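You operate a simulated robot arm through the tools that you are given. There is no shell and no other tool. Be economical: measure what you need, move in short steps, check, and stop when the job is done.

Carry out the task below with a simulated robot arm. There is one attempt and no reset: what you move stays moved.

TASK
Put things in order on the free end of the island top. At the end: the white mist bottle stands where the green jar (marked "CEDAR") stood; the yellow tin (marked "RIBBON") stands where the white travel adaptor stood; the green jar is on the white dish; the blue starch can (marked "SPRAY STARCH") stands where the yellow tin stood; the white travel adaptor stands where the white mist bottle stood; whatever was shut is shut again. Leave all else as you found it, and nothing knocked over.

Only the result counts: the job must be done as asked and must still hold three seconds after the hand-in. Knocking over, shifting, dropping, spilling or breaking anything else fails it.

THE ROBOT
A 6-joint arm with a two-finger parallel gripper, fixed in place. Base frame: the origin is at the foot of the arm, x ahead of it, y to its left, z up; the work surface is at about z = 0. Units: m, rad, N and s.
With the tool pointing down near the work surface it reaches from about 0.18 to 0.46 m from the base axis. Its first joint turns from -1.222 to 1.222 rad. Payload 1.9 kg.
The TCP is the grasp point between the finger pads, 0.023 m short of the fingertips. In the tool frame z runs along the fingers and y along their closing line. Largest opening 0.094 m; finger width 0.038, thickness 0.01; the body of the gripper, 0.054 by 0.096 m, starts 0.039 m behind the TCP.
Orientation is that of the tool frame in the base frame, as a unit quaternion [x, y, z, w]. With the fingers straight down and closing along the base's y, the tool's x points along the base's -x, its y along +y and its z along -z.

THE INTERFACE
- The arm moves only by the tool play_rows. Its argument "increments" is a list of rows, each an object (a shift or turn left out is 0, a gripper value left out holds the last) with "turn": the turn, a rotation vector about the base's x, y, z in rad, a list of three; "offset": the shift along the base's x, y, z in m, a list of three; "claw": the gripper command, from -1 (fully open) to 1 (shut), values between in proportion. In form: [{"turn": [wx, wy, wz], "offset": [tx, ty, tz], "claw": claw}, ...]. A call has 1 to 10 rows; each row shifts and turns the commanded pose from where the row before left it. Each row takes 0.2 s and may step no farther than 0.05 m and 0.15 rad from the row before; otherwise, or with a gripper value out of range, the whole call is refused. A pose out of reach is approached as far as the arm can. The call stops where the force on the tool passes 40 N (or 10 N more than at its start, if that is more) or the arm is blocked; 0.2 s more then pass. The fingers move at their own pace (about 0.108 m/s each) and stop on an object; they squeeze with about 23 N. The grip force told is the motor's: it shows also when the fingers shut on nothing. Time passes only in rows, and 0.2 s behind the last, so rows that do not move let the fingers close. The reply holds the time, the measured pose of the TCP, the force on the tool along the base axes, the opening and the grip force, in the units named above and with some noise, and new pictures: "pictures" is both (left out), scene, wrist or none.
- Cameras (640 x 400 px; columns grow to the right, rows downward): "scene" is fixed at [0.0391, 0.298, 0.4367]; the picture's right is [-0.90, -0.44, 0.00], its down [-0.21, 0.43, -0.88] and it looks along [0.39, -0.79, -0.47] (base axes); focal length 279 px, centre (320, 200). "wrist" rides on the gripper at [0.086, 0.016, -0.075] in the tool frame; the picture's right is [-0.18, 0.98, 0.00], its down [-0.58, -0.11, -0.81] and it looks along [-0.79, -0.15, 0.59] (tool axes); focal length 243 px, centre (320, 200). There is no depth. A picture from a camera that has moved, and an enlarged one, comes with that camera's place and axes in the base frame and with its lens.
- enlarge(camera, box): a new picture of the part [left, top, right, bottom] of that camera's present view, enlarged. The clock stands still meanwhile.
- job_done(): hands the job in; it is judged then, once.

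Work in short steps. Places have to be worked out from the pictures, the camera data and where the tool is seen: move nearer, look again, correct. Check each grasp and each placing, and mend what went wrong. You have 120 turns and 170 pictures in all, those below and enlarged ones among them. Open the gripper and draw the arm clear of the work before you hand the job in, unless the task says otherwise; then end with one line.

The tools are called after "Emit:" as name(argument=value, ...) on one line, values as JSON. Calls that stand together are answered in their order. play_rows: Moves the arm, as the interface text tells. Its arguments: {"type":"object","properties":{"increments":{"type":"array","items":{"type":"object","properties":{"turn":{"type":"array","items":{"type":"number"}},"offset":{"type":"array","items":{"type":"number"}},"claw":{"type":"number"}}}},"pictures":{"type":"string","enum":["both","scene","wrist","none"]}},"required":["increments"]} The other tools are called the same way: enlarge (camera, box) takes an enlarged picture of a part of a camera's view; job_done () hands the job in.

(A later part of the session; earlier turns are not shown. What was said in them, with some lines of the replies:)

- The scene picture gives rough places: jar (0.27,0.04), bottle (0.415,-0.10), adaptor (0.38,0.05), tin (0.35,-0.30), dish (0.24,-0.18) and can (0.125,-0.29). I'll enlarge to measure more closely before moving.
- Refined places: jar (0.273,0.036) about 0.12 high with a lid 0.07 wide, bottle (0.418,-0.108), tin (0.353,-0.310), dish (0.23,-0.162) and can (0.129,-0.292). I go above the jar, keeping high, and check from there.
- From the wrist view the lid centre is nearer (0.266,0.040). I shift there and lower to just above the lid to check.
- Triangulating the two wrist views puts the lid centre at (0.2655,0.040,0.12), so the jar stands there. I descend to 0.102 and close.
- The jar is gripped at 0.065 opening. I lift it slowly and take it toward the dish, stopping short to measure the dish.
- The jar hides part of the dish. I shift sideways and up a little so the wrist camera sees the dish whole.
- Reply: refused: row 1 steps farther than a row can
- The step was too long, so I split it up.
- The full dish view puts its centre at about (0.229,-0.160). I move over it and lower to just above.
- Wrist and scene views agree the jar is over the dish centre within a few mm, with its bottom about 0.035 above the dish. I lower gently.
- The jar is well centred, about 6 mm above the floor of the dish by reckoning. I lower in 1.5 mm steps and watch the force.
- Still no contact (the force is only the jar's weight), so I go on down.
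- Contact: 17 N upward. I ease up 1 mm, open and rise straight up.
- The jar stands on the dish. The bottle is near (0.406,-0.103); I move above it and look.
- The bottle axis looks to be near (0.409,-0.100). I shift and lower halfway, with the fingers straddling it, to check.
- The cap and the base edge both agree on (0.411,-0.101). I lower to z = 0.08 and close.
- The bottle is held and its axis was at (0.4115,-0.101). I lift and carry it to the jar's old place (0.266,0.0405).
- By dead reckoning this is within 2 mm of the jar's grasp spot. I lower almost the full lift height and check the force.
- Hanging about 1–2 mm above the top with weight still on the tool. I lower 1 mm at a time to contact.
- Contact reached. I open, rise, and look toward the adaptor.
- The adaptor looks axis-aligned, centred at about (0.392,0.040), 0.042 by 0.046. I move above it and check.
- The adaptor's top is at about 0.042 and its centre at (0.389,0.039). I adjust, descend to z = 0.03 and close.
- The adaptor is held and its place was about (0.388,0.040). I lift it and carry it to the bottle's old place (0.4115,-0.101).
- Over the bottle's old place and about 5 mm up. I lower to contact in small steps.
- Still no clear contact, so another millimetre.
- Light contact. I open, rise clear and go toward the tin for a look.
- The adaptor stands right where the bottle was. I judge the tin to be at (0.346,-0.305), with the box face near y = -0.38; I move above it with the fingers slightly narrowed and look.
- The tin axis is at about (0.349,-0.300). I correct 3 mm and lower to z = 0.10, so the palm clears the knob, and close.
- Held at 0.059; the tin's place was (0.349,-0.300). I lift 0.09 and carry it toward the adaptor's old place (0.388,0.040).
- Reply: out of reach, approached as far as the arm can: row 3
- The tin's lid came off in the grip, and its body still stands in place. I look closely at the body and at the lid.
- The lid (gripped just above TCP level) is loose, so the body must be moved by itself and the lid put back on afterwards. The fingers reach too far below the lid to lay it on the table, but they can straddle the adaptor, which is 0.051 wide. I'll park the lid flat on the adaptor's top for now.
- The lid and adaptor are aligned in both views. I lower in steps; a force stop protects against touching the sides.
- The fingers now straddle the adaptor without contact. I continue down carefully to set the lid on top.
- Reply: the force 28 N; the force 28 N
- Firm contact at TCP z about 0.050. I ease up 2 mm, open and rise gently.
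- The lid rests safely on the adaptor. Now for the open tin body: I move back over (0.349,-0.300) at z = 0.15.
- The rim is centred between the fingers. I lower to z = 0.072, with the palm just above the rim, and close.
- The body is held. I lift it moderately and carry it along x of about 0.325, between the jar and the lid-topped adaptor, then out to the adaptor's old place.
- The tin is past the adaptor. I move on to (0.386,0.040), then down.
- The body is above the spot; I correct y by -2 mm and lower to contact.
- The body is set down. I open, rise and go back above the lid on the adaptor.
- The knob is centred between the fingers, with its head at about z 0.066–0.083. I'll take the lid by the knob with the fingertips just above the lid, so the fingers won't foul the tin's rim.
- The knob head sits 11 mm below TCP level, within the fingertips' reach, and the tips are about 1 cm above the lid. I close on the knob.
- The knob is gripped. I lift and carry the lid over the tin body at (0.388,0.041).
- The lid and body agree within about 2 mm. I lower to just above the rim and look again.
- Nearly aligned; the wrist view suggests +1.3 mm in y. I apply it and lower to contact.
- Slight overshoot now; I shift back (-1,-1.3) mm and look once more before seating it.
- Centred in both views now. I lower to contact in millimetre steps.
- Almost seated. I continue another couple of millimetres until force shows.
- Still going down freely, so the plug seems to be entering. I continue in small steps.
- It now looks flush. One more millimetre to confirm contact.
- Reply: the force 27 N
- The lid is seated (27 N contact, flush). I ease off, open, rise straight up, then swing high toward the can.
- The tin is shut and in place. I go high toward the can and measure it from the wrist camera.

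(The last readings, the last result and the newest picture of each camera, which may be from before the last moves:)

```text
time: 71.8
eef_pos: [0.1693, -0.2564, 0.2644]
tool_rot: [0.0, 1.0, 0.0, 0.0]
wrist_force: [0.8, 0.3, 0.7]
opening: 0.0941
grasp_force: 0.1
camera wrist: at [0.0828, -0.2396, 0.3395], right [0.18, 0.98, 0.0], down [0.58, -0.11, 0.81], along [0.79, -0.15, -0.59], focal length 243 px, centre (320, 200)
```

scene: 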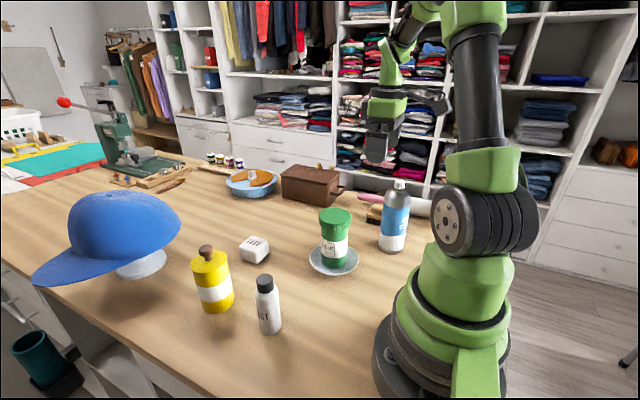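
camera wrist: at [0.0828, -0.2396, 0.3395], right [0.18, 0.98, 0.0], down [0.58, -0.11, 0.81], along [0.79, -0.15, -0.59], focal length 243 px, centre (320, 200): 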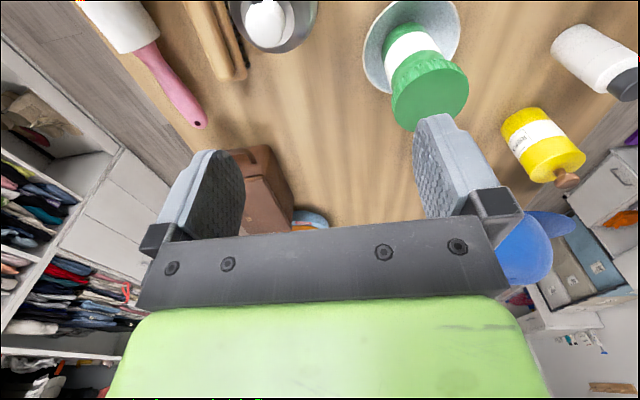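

The can's cap is near (0.127,-0.278). I move over it, staying just above the cap, and check.

Emit:
play_rows(increments=[{"offset": [-0.02, -0.011, 0]}, {"offset": [-0.021, -0.011, -0.02]}, {"offset": [0, 0, -0.024]}, {}])

Emit:
enlarge(camera="wrist", box=[200, 0, 440, 200])

```text
time: 72.8
eef_pos: [0.1295, -0.2748, 0.2222]
tool_rot: [0.001, 1.0, 0.0, 0.001]
wrist_force: [0.1, -0.3, 0.7]
opening: 0.0942
grasp_force: 0.1
camera wrist: at [0.0429, -0.2601, 0.2959], right [0.19, 0.98, 0.0], down [0.58, -0.11, 0.81], along [0.79, -0.15, -0.59], focal length 243 px, centre (320, 200)
```

scene: 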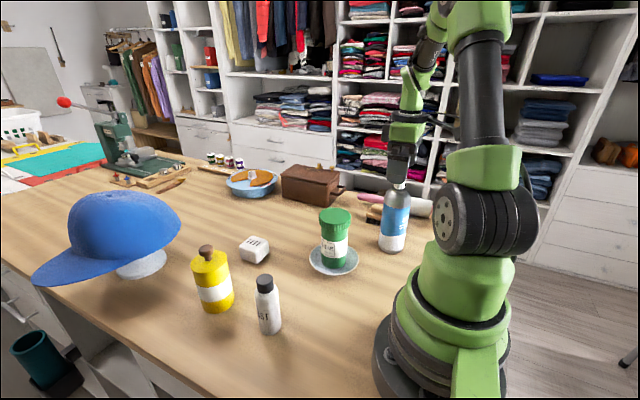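
wrist: 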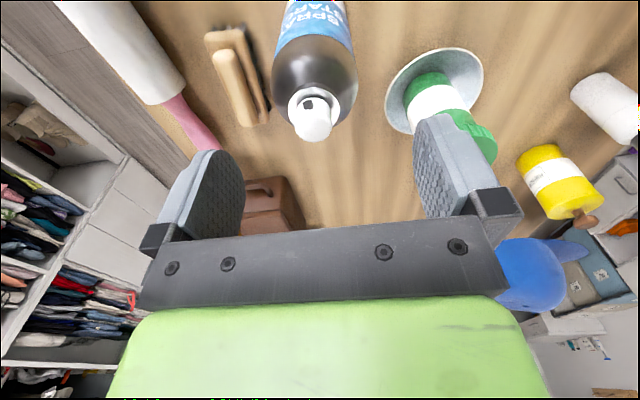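

```text
2.00 times, centred on (320, 100) of wrist
camera zoom: at [0.0429, -0.2601, 0.2959], right [0.19, 0.98, 0.0], down [0.58, -0.11, 0.81], along [0.79, -0.15, -0.59], focal length 485 px, centre (320, 400)
```

zoom: 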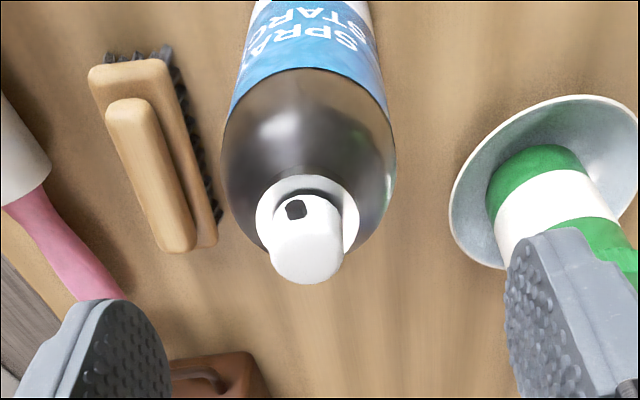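

The can axis is at about (0.128,-0.2795) with its top between 0.178 and 0.187. I correct y by -4 mm and lower partway around the shoulder, then check.

Emit:
play_rows(increments=[{"offset": [-0.001, -0.004, -0.02]}, {"offset": [0, 0, -0.025]}, {}])

Emit:
enlarge(camera="scene", box=[340, 130, 460, 270])

```text
time: 73.6
eef_pos: [0.1298, -0.2798, 0.1757]
tool_rot: [0.001, 1.0, 0.001, 0.001]
wrist_force: [1.2, 0.3, -0.6]
opening: 0.094
grasp_force: 0.1
camera wrist: at [0.043, -0.2634, 0.2501], right [0.19, 0.98, 0.0], down [0.58, -0.11, 0.81], along [0.79, -0.15, -0.59], focal length 243 px, centre (320, 200)
```

scene: 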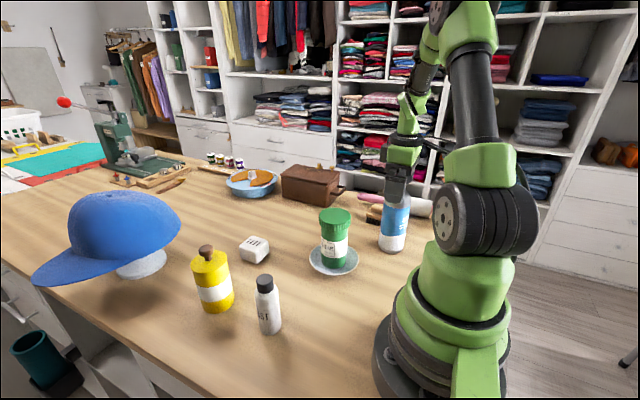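
wrist: 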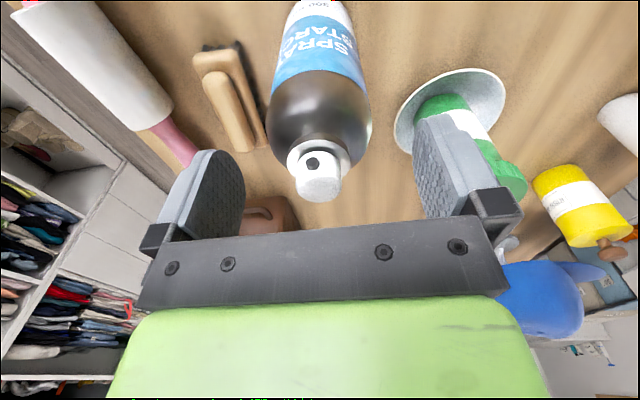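

```text
2.86 times, centred on (400, 200) of scene
camera zoom: at [0.0391, 0.298, 0.4367], right [-0.9, -0.44, 0.0], down [-0.21, 0.43, -0.88], along [0.39, -0.79, -0.47], focal length 797 px, centre (91, 200)
```

zoom: 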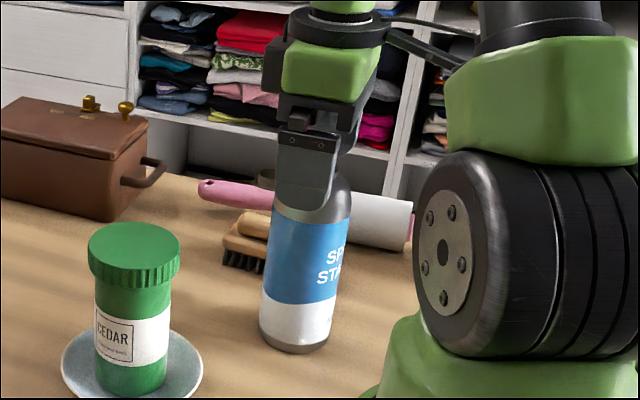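

The can is centred in the fingers with its top at z of about 0.18, and its straight wall ends near 0.13. I lower as far as the palm allows (about 0.146) and watch for cap contact.

Emit:
play_rows(increments=[{"offset": [-0.001, 0, -0.02]}, {"offset": [0, 0, -0.007]}, {"offset": [0, 0, -0.003]}, {}])

Emit:
enlarge(camera="scene", box=[360, 150, 440, 260])

```text
time: 74.6
eef_pos: [0.1285, -0.2805, 0.146]
tool_rot: [0.001, 1.0, 0.001, 0.001]
wrist_force: [-1.1, 0.3, -0.2]
opening: 0.0941
grasp_force: 0.1
camera wrist: at [0.0421, -0.2641, 0.2208], right [0.19, 0.98, 0.0], down [0.58, -0.11, 0.81], along [0.79, -0.15, -0.59], focal length 243 px, centre (320, 200)
```

scene: 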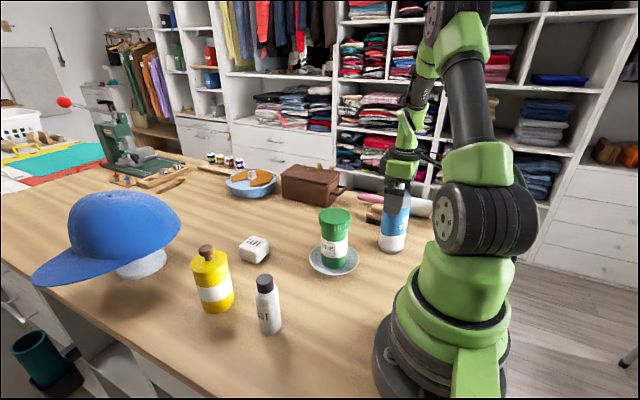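
wrist: 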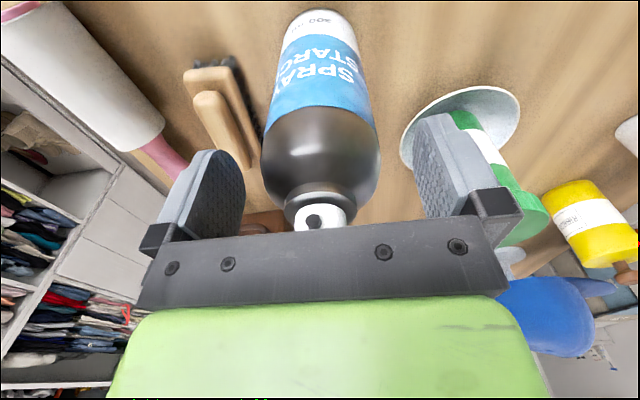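

```text
3.64 times, centred on (400, 205) of scene
camera zoom: at [0.0391, 0.298, 0.4367], right [-0.9, -0.44, 0.0], down [-0.21, 0.43, -0.88], along [0.39, -0.79, -0.47], focal length 1014 px, centre (29, 182)
```

zoom: 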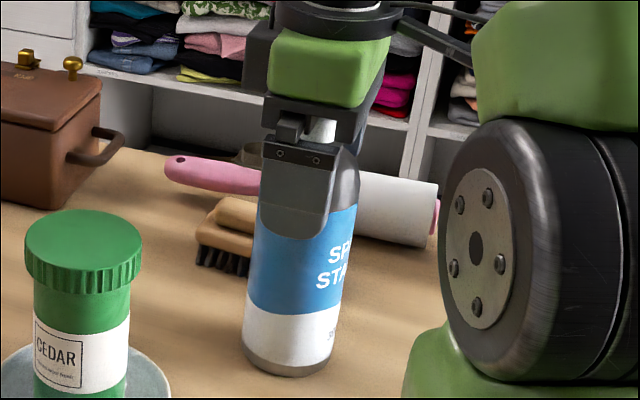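

The fingertips reach just past the shoulder onto the straight wall. I lower 2 mm more and close.

Emit:
play_rows(increments=[{"offset": [0, 0, -0.002]}, {"claw": -0.3}, {"claw": 1}, {"claw": 1}, {}], pictures="wrist")

```text
time: 75.8
eef_pos: [0.1279, -0.28, 0.1446]
tool_rot: [0.001, 1.0, 0.002, 0.0]
wrist_force: [0.8, -0.4, -0.2]
opening: 0.0595
grasp_force: 22.9
camera wrist: at [0.0421, -0.264, 0.2185], right [0.18, 0.98, 0.0], down [0.58, -0.11, 0.81], along [0.79, -0.15, -0.59], focal length 243 px, centre (320, 200)
```

wrist: 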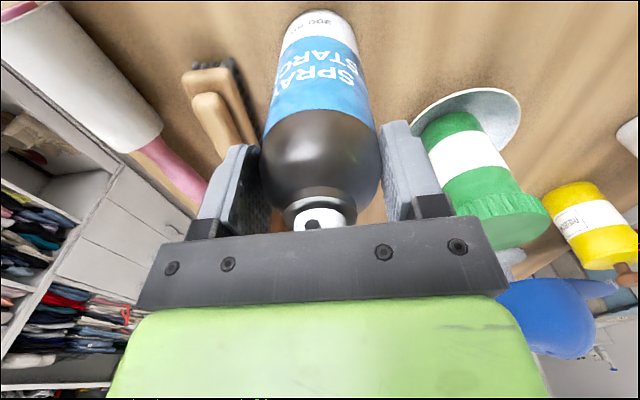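

Gripped at 0.0595. I make a slow test lift and check that the can comes along.

Emit:
play_rows(increments=[{"offset": [0, 0, 0.005]}, {"offset": [0, 0, 0.01]}, {"offset": [0, 0, 0.015]}, {}])

```text
time: 76.8
eef_pos: [0.1285, -0.2812, 0.1725]
tool_rot: [0.0, 1.0, 0.0, 0.001]
wrist_force: [0.7, 0.7, -3.7]
opening: 0.0591
grasp_force: 22.8
camera wrist: at [0.0425, -0.2655, 0.2483], right [0.18, 0.98, 0.0], down [0.58, -0.11, 0.81], along [0.79, -0.15, -0.59], focal length 243 px, centre (320, 200)
```

scene: 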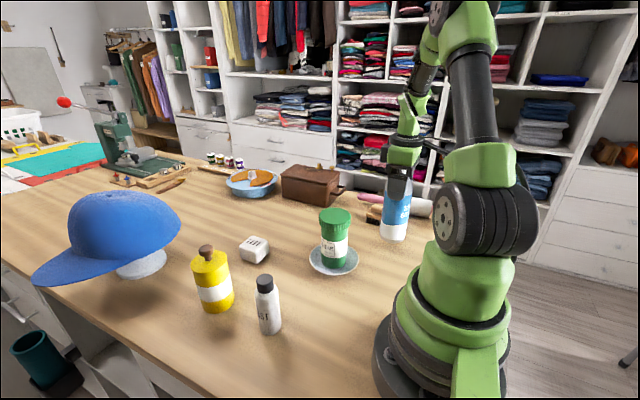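
wrist: 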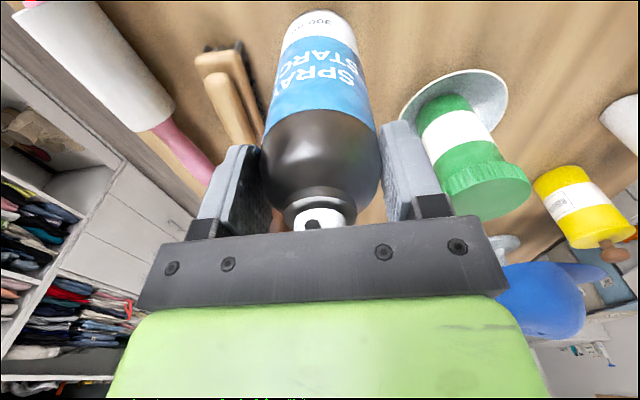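

The can is held (about 3.7 N weight). I carry it along y of about -0.28, between the dish and the brush, toward the tin's old place.

Emit:
play_rows(increments=[{"offset": [0.03, 0, 0]}, {"offset": [0.035, 0, 0]}, {"offset": [0.035, -0.001, 0]}, {"offset": [0.035, -0.005, 0]}, {"offset": [0.035, -0.006, 0]}, {"offset": [0.03, -0.006, -0.005]}, {}])

```text
time: 78.4
eef_pos: [0.3286, -0.2975, 0.1684]
tool_rot: [0.001, 1.0, 0.001, 0.0]
wrist_force: [0.3, -1.0, -4.7]
opening: 0.0592
grasp_force: 22.6
camera wrist: at [0.2421, -0.2816, 0.2427], right [0.19, 0.98, 0.0], down [0.58, -0.11, 0.81], along [0.79, -0.15, -0.59], focal length 243 px, centre (320, 200)
```

scene: 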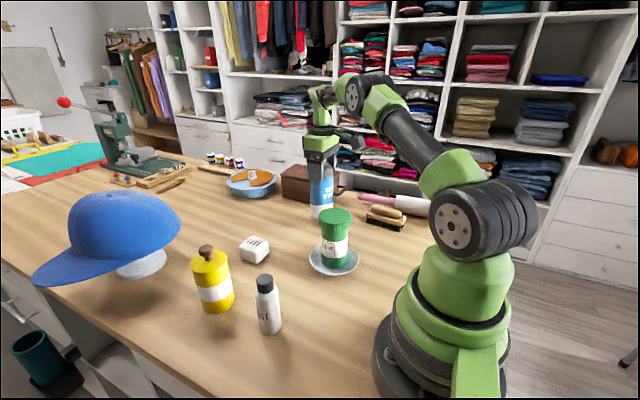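
wrist: 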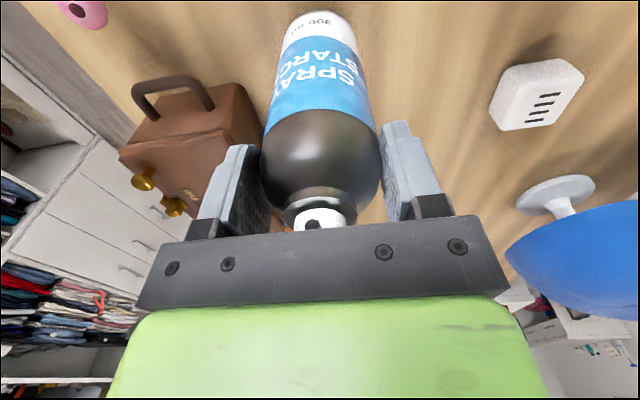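

All clear. I finish the move to (0.349,-0.300) and lower to near the surface.

Emit:
play_rows(increments=[{"offset": [0.01, -0.002, -0.005]}, {"offset": [0.01, -0.001, -0.005]}, {"offset": [0.0, 0, -0.008]}, {}], pictures="none")

Emit:
play_rows(increments=[{"offset": [0, 0, -0.003]}, {}], pictures="scene")

Emit:
enlarge(camera="scene", box=[270, 130, 380, 250])

```text
time: 79.4
eef_pos: [0.3497, -0.3, 0.1504]
tool_rot: [0.001, 1.0, 0.001, 0.001]
wrist_force: [-0.3, 1.2, -4.0]
opening: 0.0592
grasp_force: 22.5
```

```text
time: 80.0
eef_pos: [0.3486, -0.3015, 0.1475]
tool_rot: [0.001, 1.0, 0.001, 0.001]
wrist_force: [-0.4, -0.7, -4.6]
opening: 0.0594
grasp_force: 22.9
```

scene: 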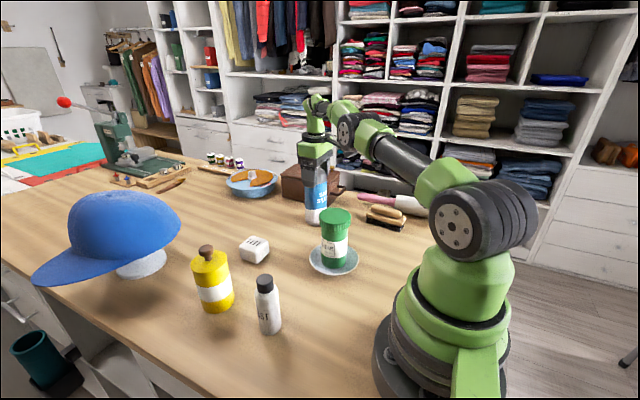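

```text
3.33 times, centred on (325, 190) of scene
camera zoom: at [0.0391, 0.298, 0.4367], right [-0.9, -0.44, 0.0], down [-0.21, 0.43, -0.88], along [0.39, -0.79, -0.47], focal length 930 px, centre (303, 233)
```

zoom: 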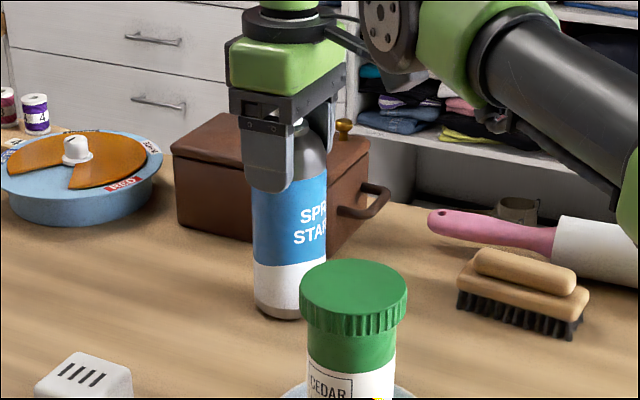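

It matches the tin's former base position. I lower to contact.

Emit:
play_rows(increments=[{"offset": [0, 0, -0.001]}, {}], pictures="none")

Emit:
play_rows(increments=[{"offset": [0, 0, -0.001]}, {}], pictures="none")

Emit:
play_rows(increments=[{"offset": [0, 0, -0.001]}, {}], pictures="none")

```text
time: 80.6
eef_pos: [0.3497, -0.3006, 0.1472]
tool_rot: [0.0, 1.0, 0.001, 0.002]
wrist_force: [-0.1, -1.0, -4.6]
opening: 0.0591
grasp_force: 22.9
```

```text
time: 81.2
eef_pos: [0.349, -0.3017, 0.1462]
tool_rot: [0.001, 1.0, 0.001, 0.0]
wrist_force: [0.4, 0.2, -4.6]
opening: 0.0594
grasp_force: 23.7
```

```text
time: 81.8
eef_pos: [0.3496, -0.3011, 0.1453]
tool_rot: [0.001, 1.0, 0.001, 0.001]
wrist_force: [-0.3, 0.2, -4.7]
opening: 0.0589
grasp_force: 23.0
```

Still hanging; two more single steps.

Emit:
play_rows(increments=[{"offset": [0, 0, -0.001]}, {}], pictures="none")

Emit:
play_rows(increments=[{"offset": [0, 0, -0.0007]}, {}], pictures="none")

```text
time: 82.4
eef_pos: [0.3501, -0.3009, 0.1437]
tool_rot: [0.001, 1.0, -0.001, 0.001]
wrist_force: [-1.9, -0.1, -0.6]
opening: 0.0592
grasp_force: 23.0
```

```text
time: 83.0
eef_pos: [0.3487, -0.3017, 0.1446]
tool_rot: [0.0, 1.0, 0.0, 0.001]
wrist_force: [-7.0, 2.3, 16.5]
opening: 0.0595
grasp_force: 23.2
```

Contact. I ease off, open fully and rise while drawing back along -x, since the fingers are open to ±y and clear the can.

Emit:
play_rows(increments=[{"offset": [0, 0, 0.0007]}, {"claw": -0.3}, {"claw": -0.9}, {"claw": -1}, {"offset": [0, 0, 0.015]}, {"offset": [-0.02, 0, 0.02]}, {"offset": [-0.025, 0, 0.025]}, {"offset": [-0.03, 0.01, 0.03]}, {"offset": [-0.02, 0.02, 0.03]}, {}])

Emit:
enlarge(camera="scene", box=[180, 140, 440, 340])

```text
time: 85.2
eef_pos: [0.2523, -0.2717, 0.2654]
tool_rot: [0.001, 1.0, 0.0, 0.0]
wrist_force: [0.2, 0.1, -0.5]
opening: 0.0939
grasp_force: 0.0
camera wrist: at [0.1657, -0.255, 0.3396], right [0.19, 0.98, 0.0], down [0.58, -0.11, 0.81], along [0.79, -0.15, -0.59], focal length 243 px, centre (320, 200)
```

scene: 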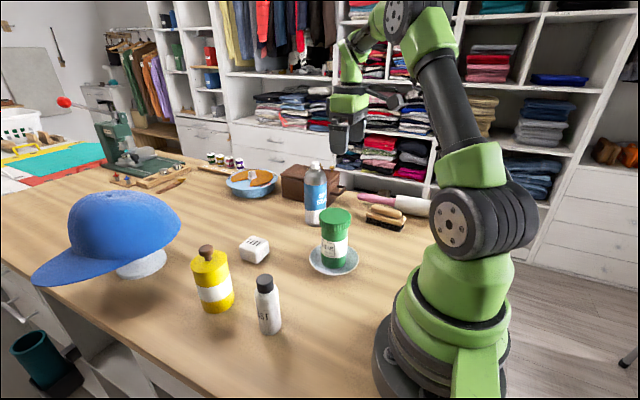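
wrist: 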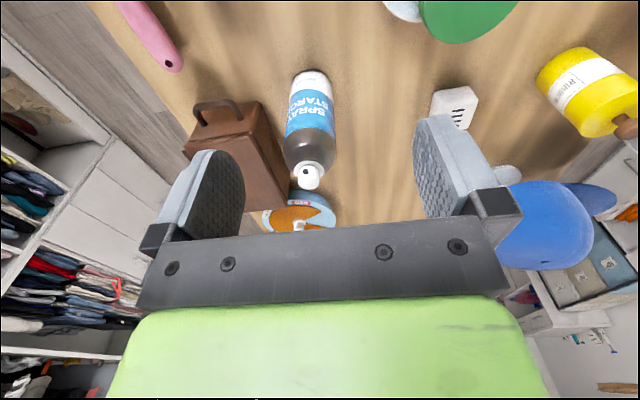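

```text
2.00 times, centred on (310, 240) of scene
camera zoom: at [0.039, 0.298, 0.4367], right [-0.9, -0.44, 0.0], down [-0.21, 0.43, -0.88], along [0.39, -0.79, -0.47], focal length 558 px, centre (340, 120)
```

zoom: 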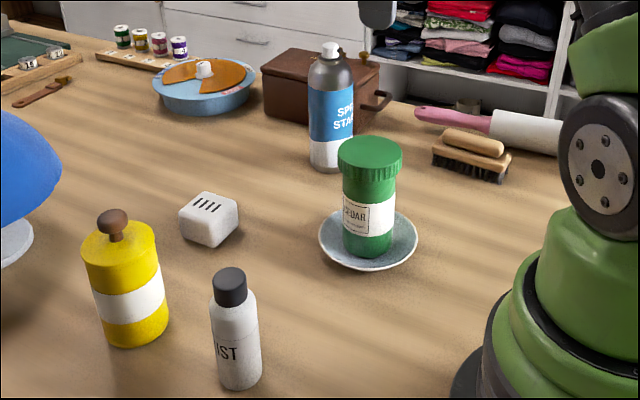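

Everything stands in its place, the tin is shut, the gripper is open and the arm is clear. I hand in.

Emit:
job_done()

```text
The job is handed in.
```

The job is handed in. All five items are where the task asked, to within about 7 mm by my estimate from the pictures. The tin's lid came off during the move, and I put it back on so the tin is shut. I saw nothing knocked over or shifted.
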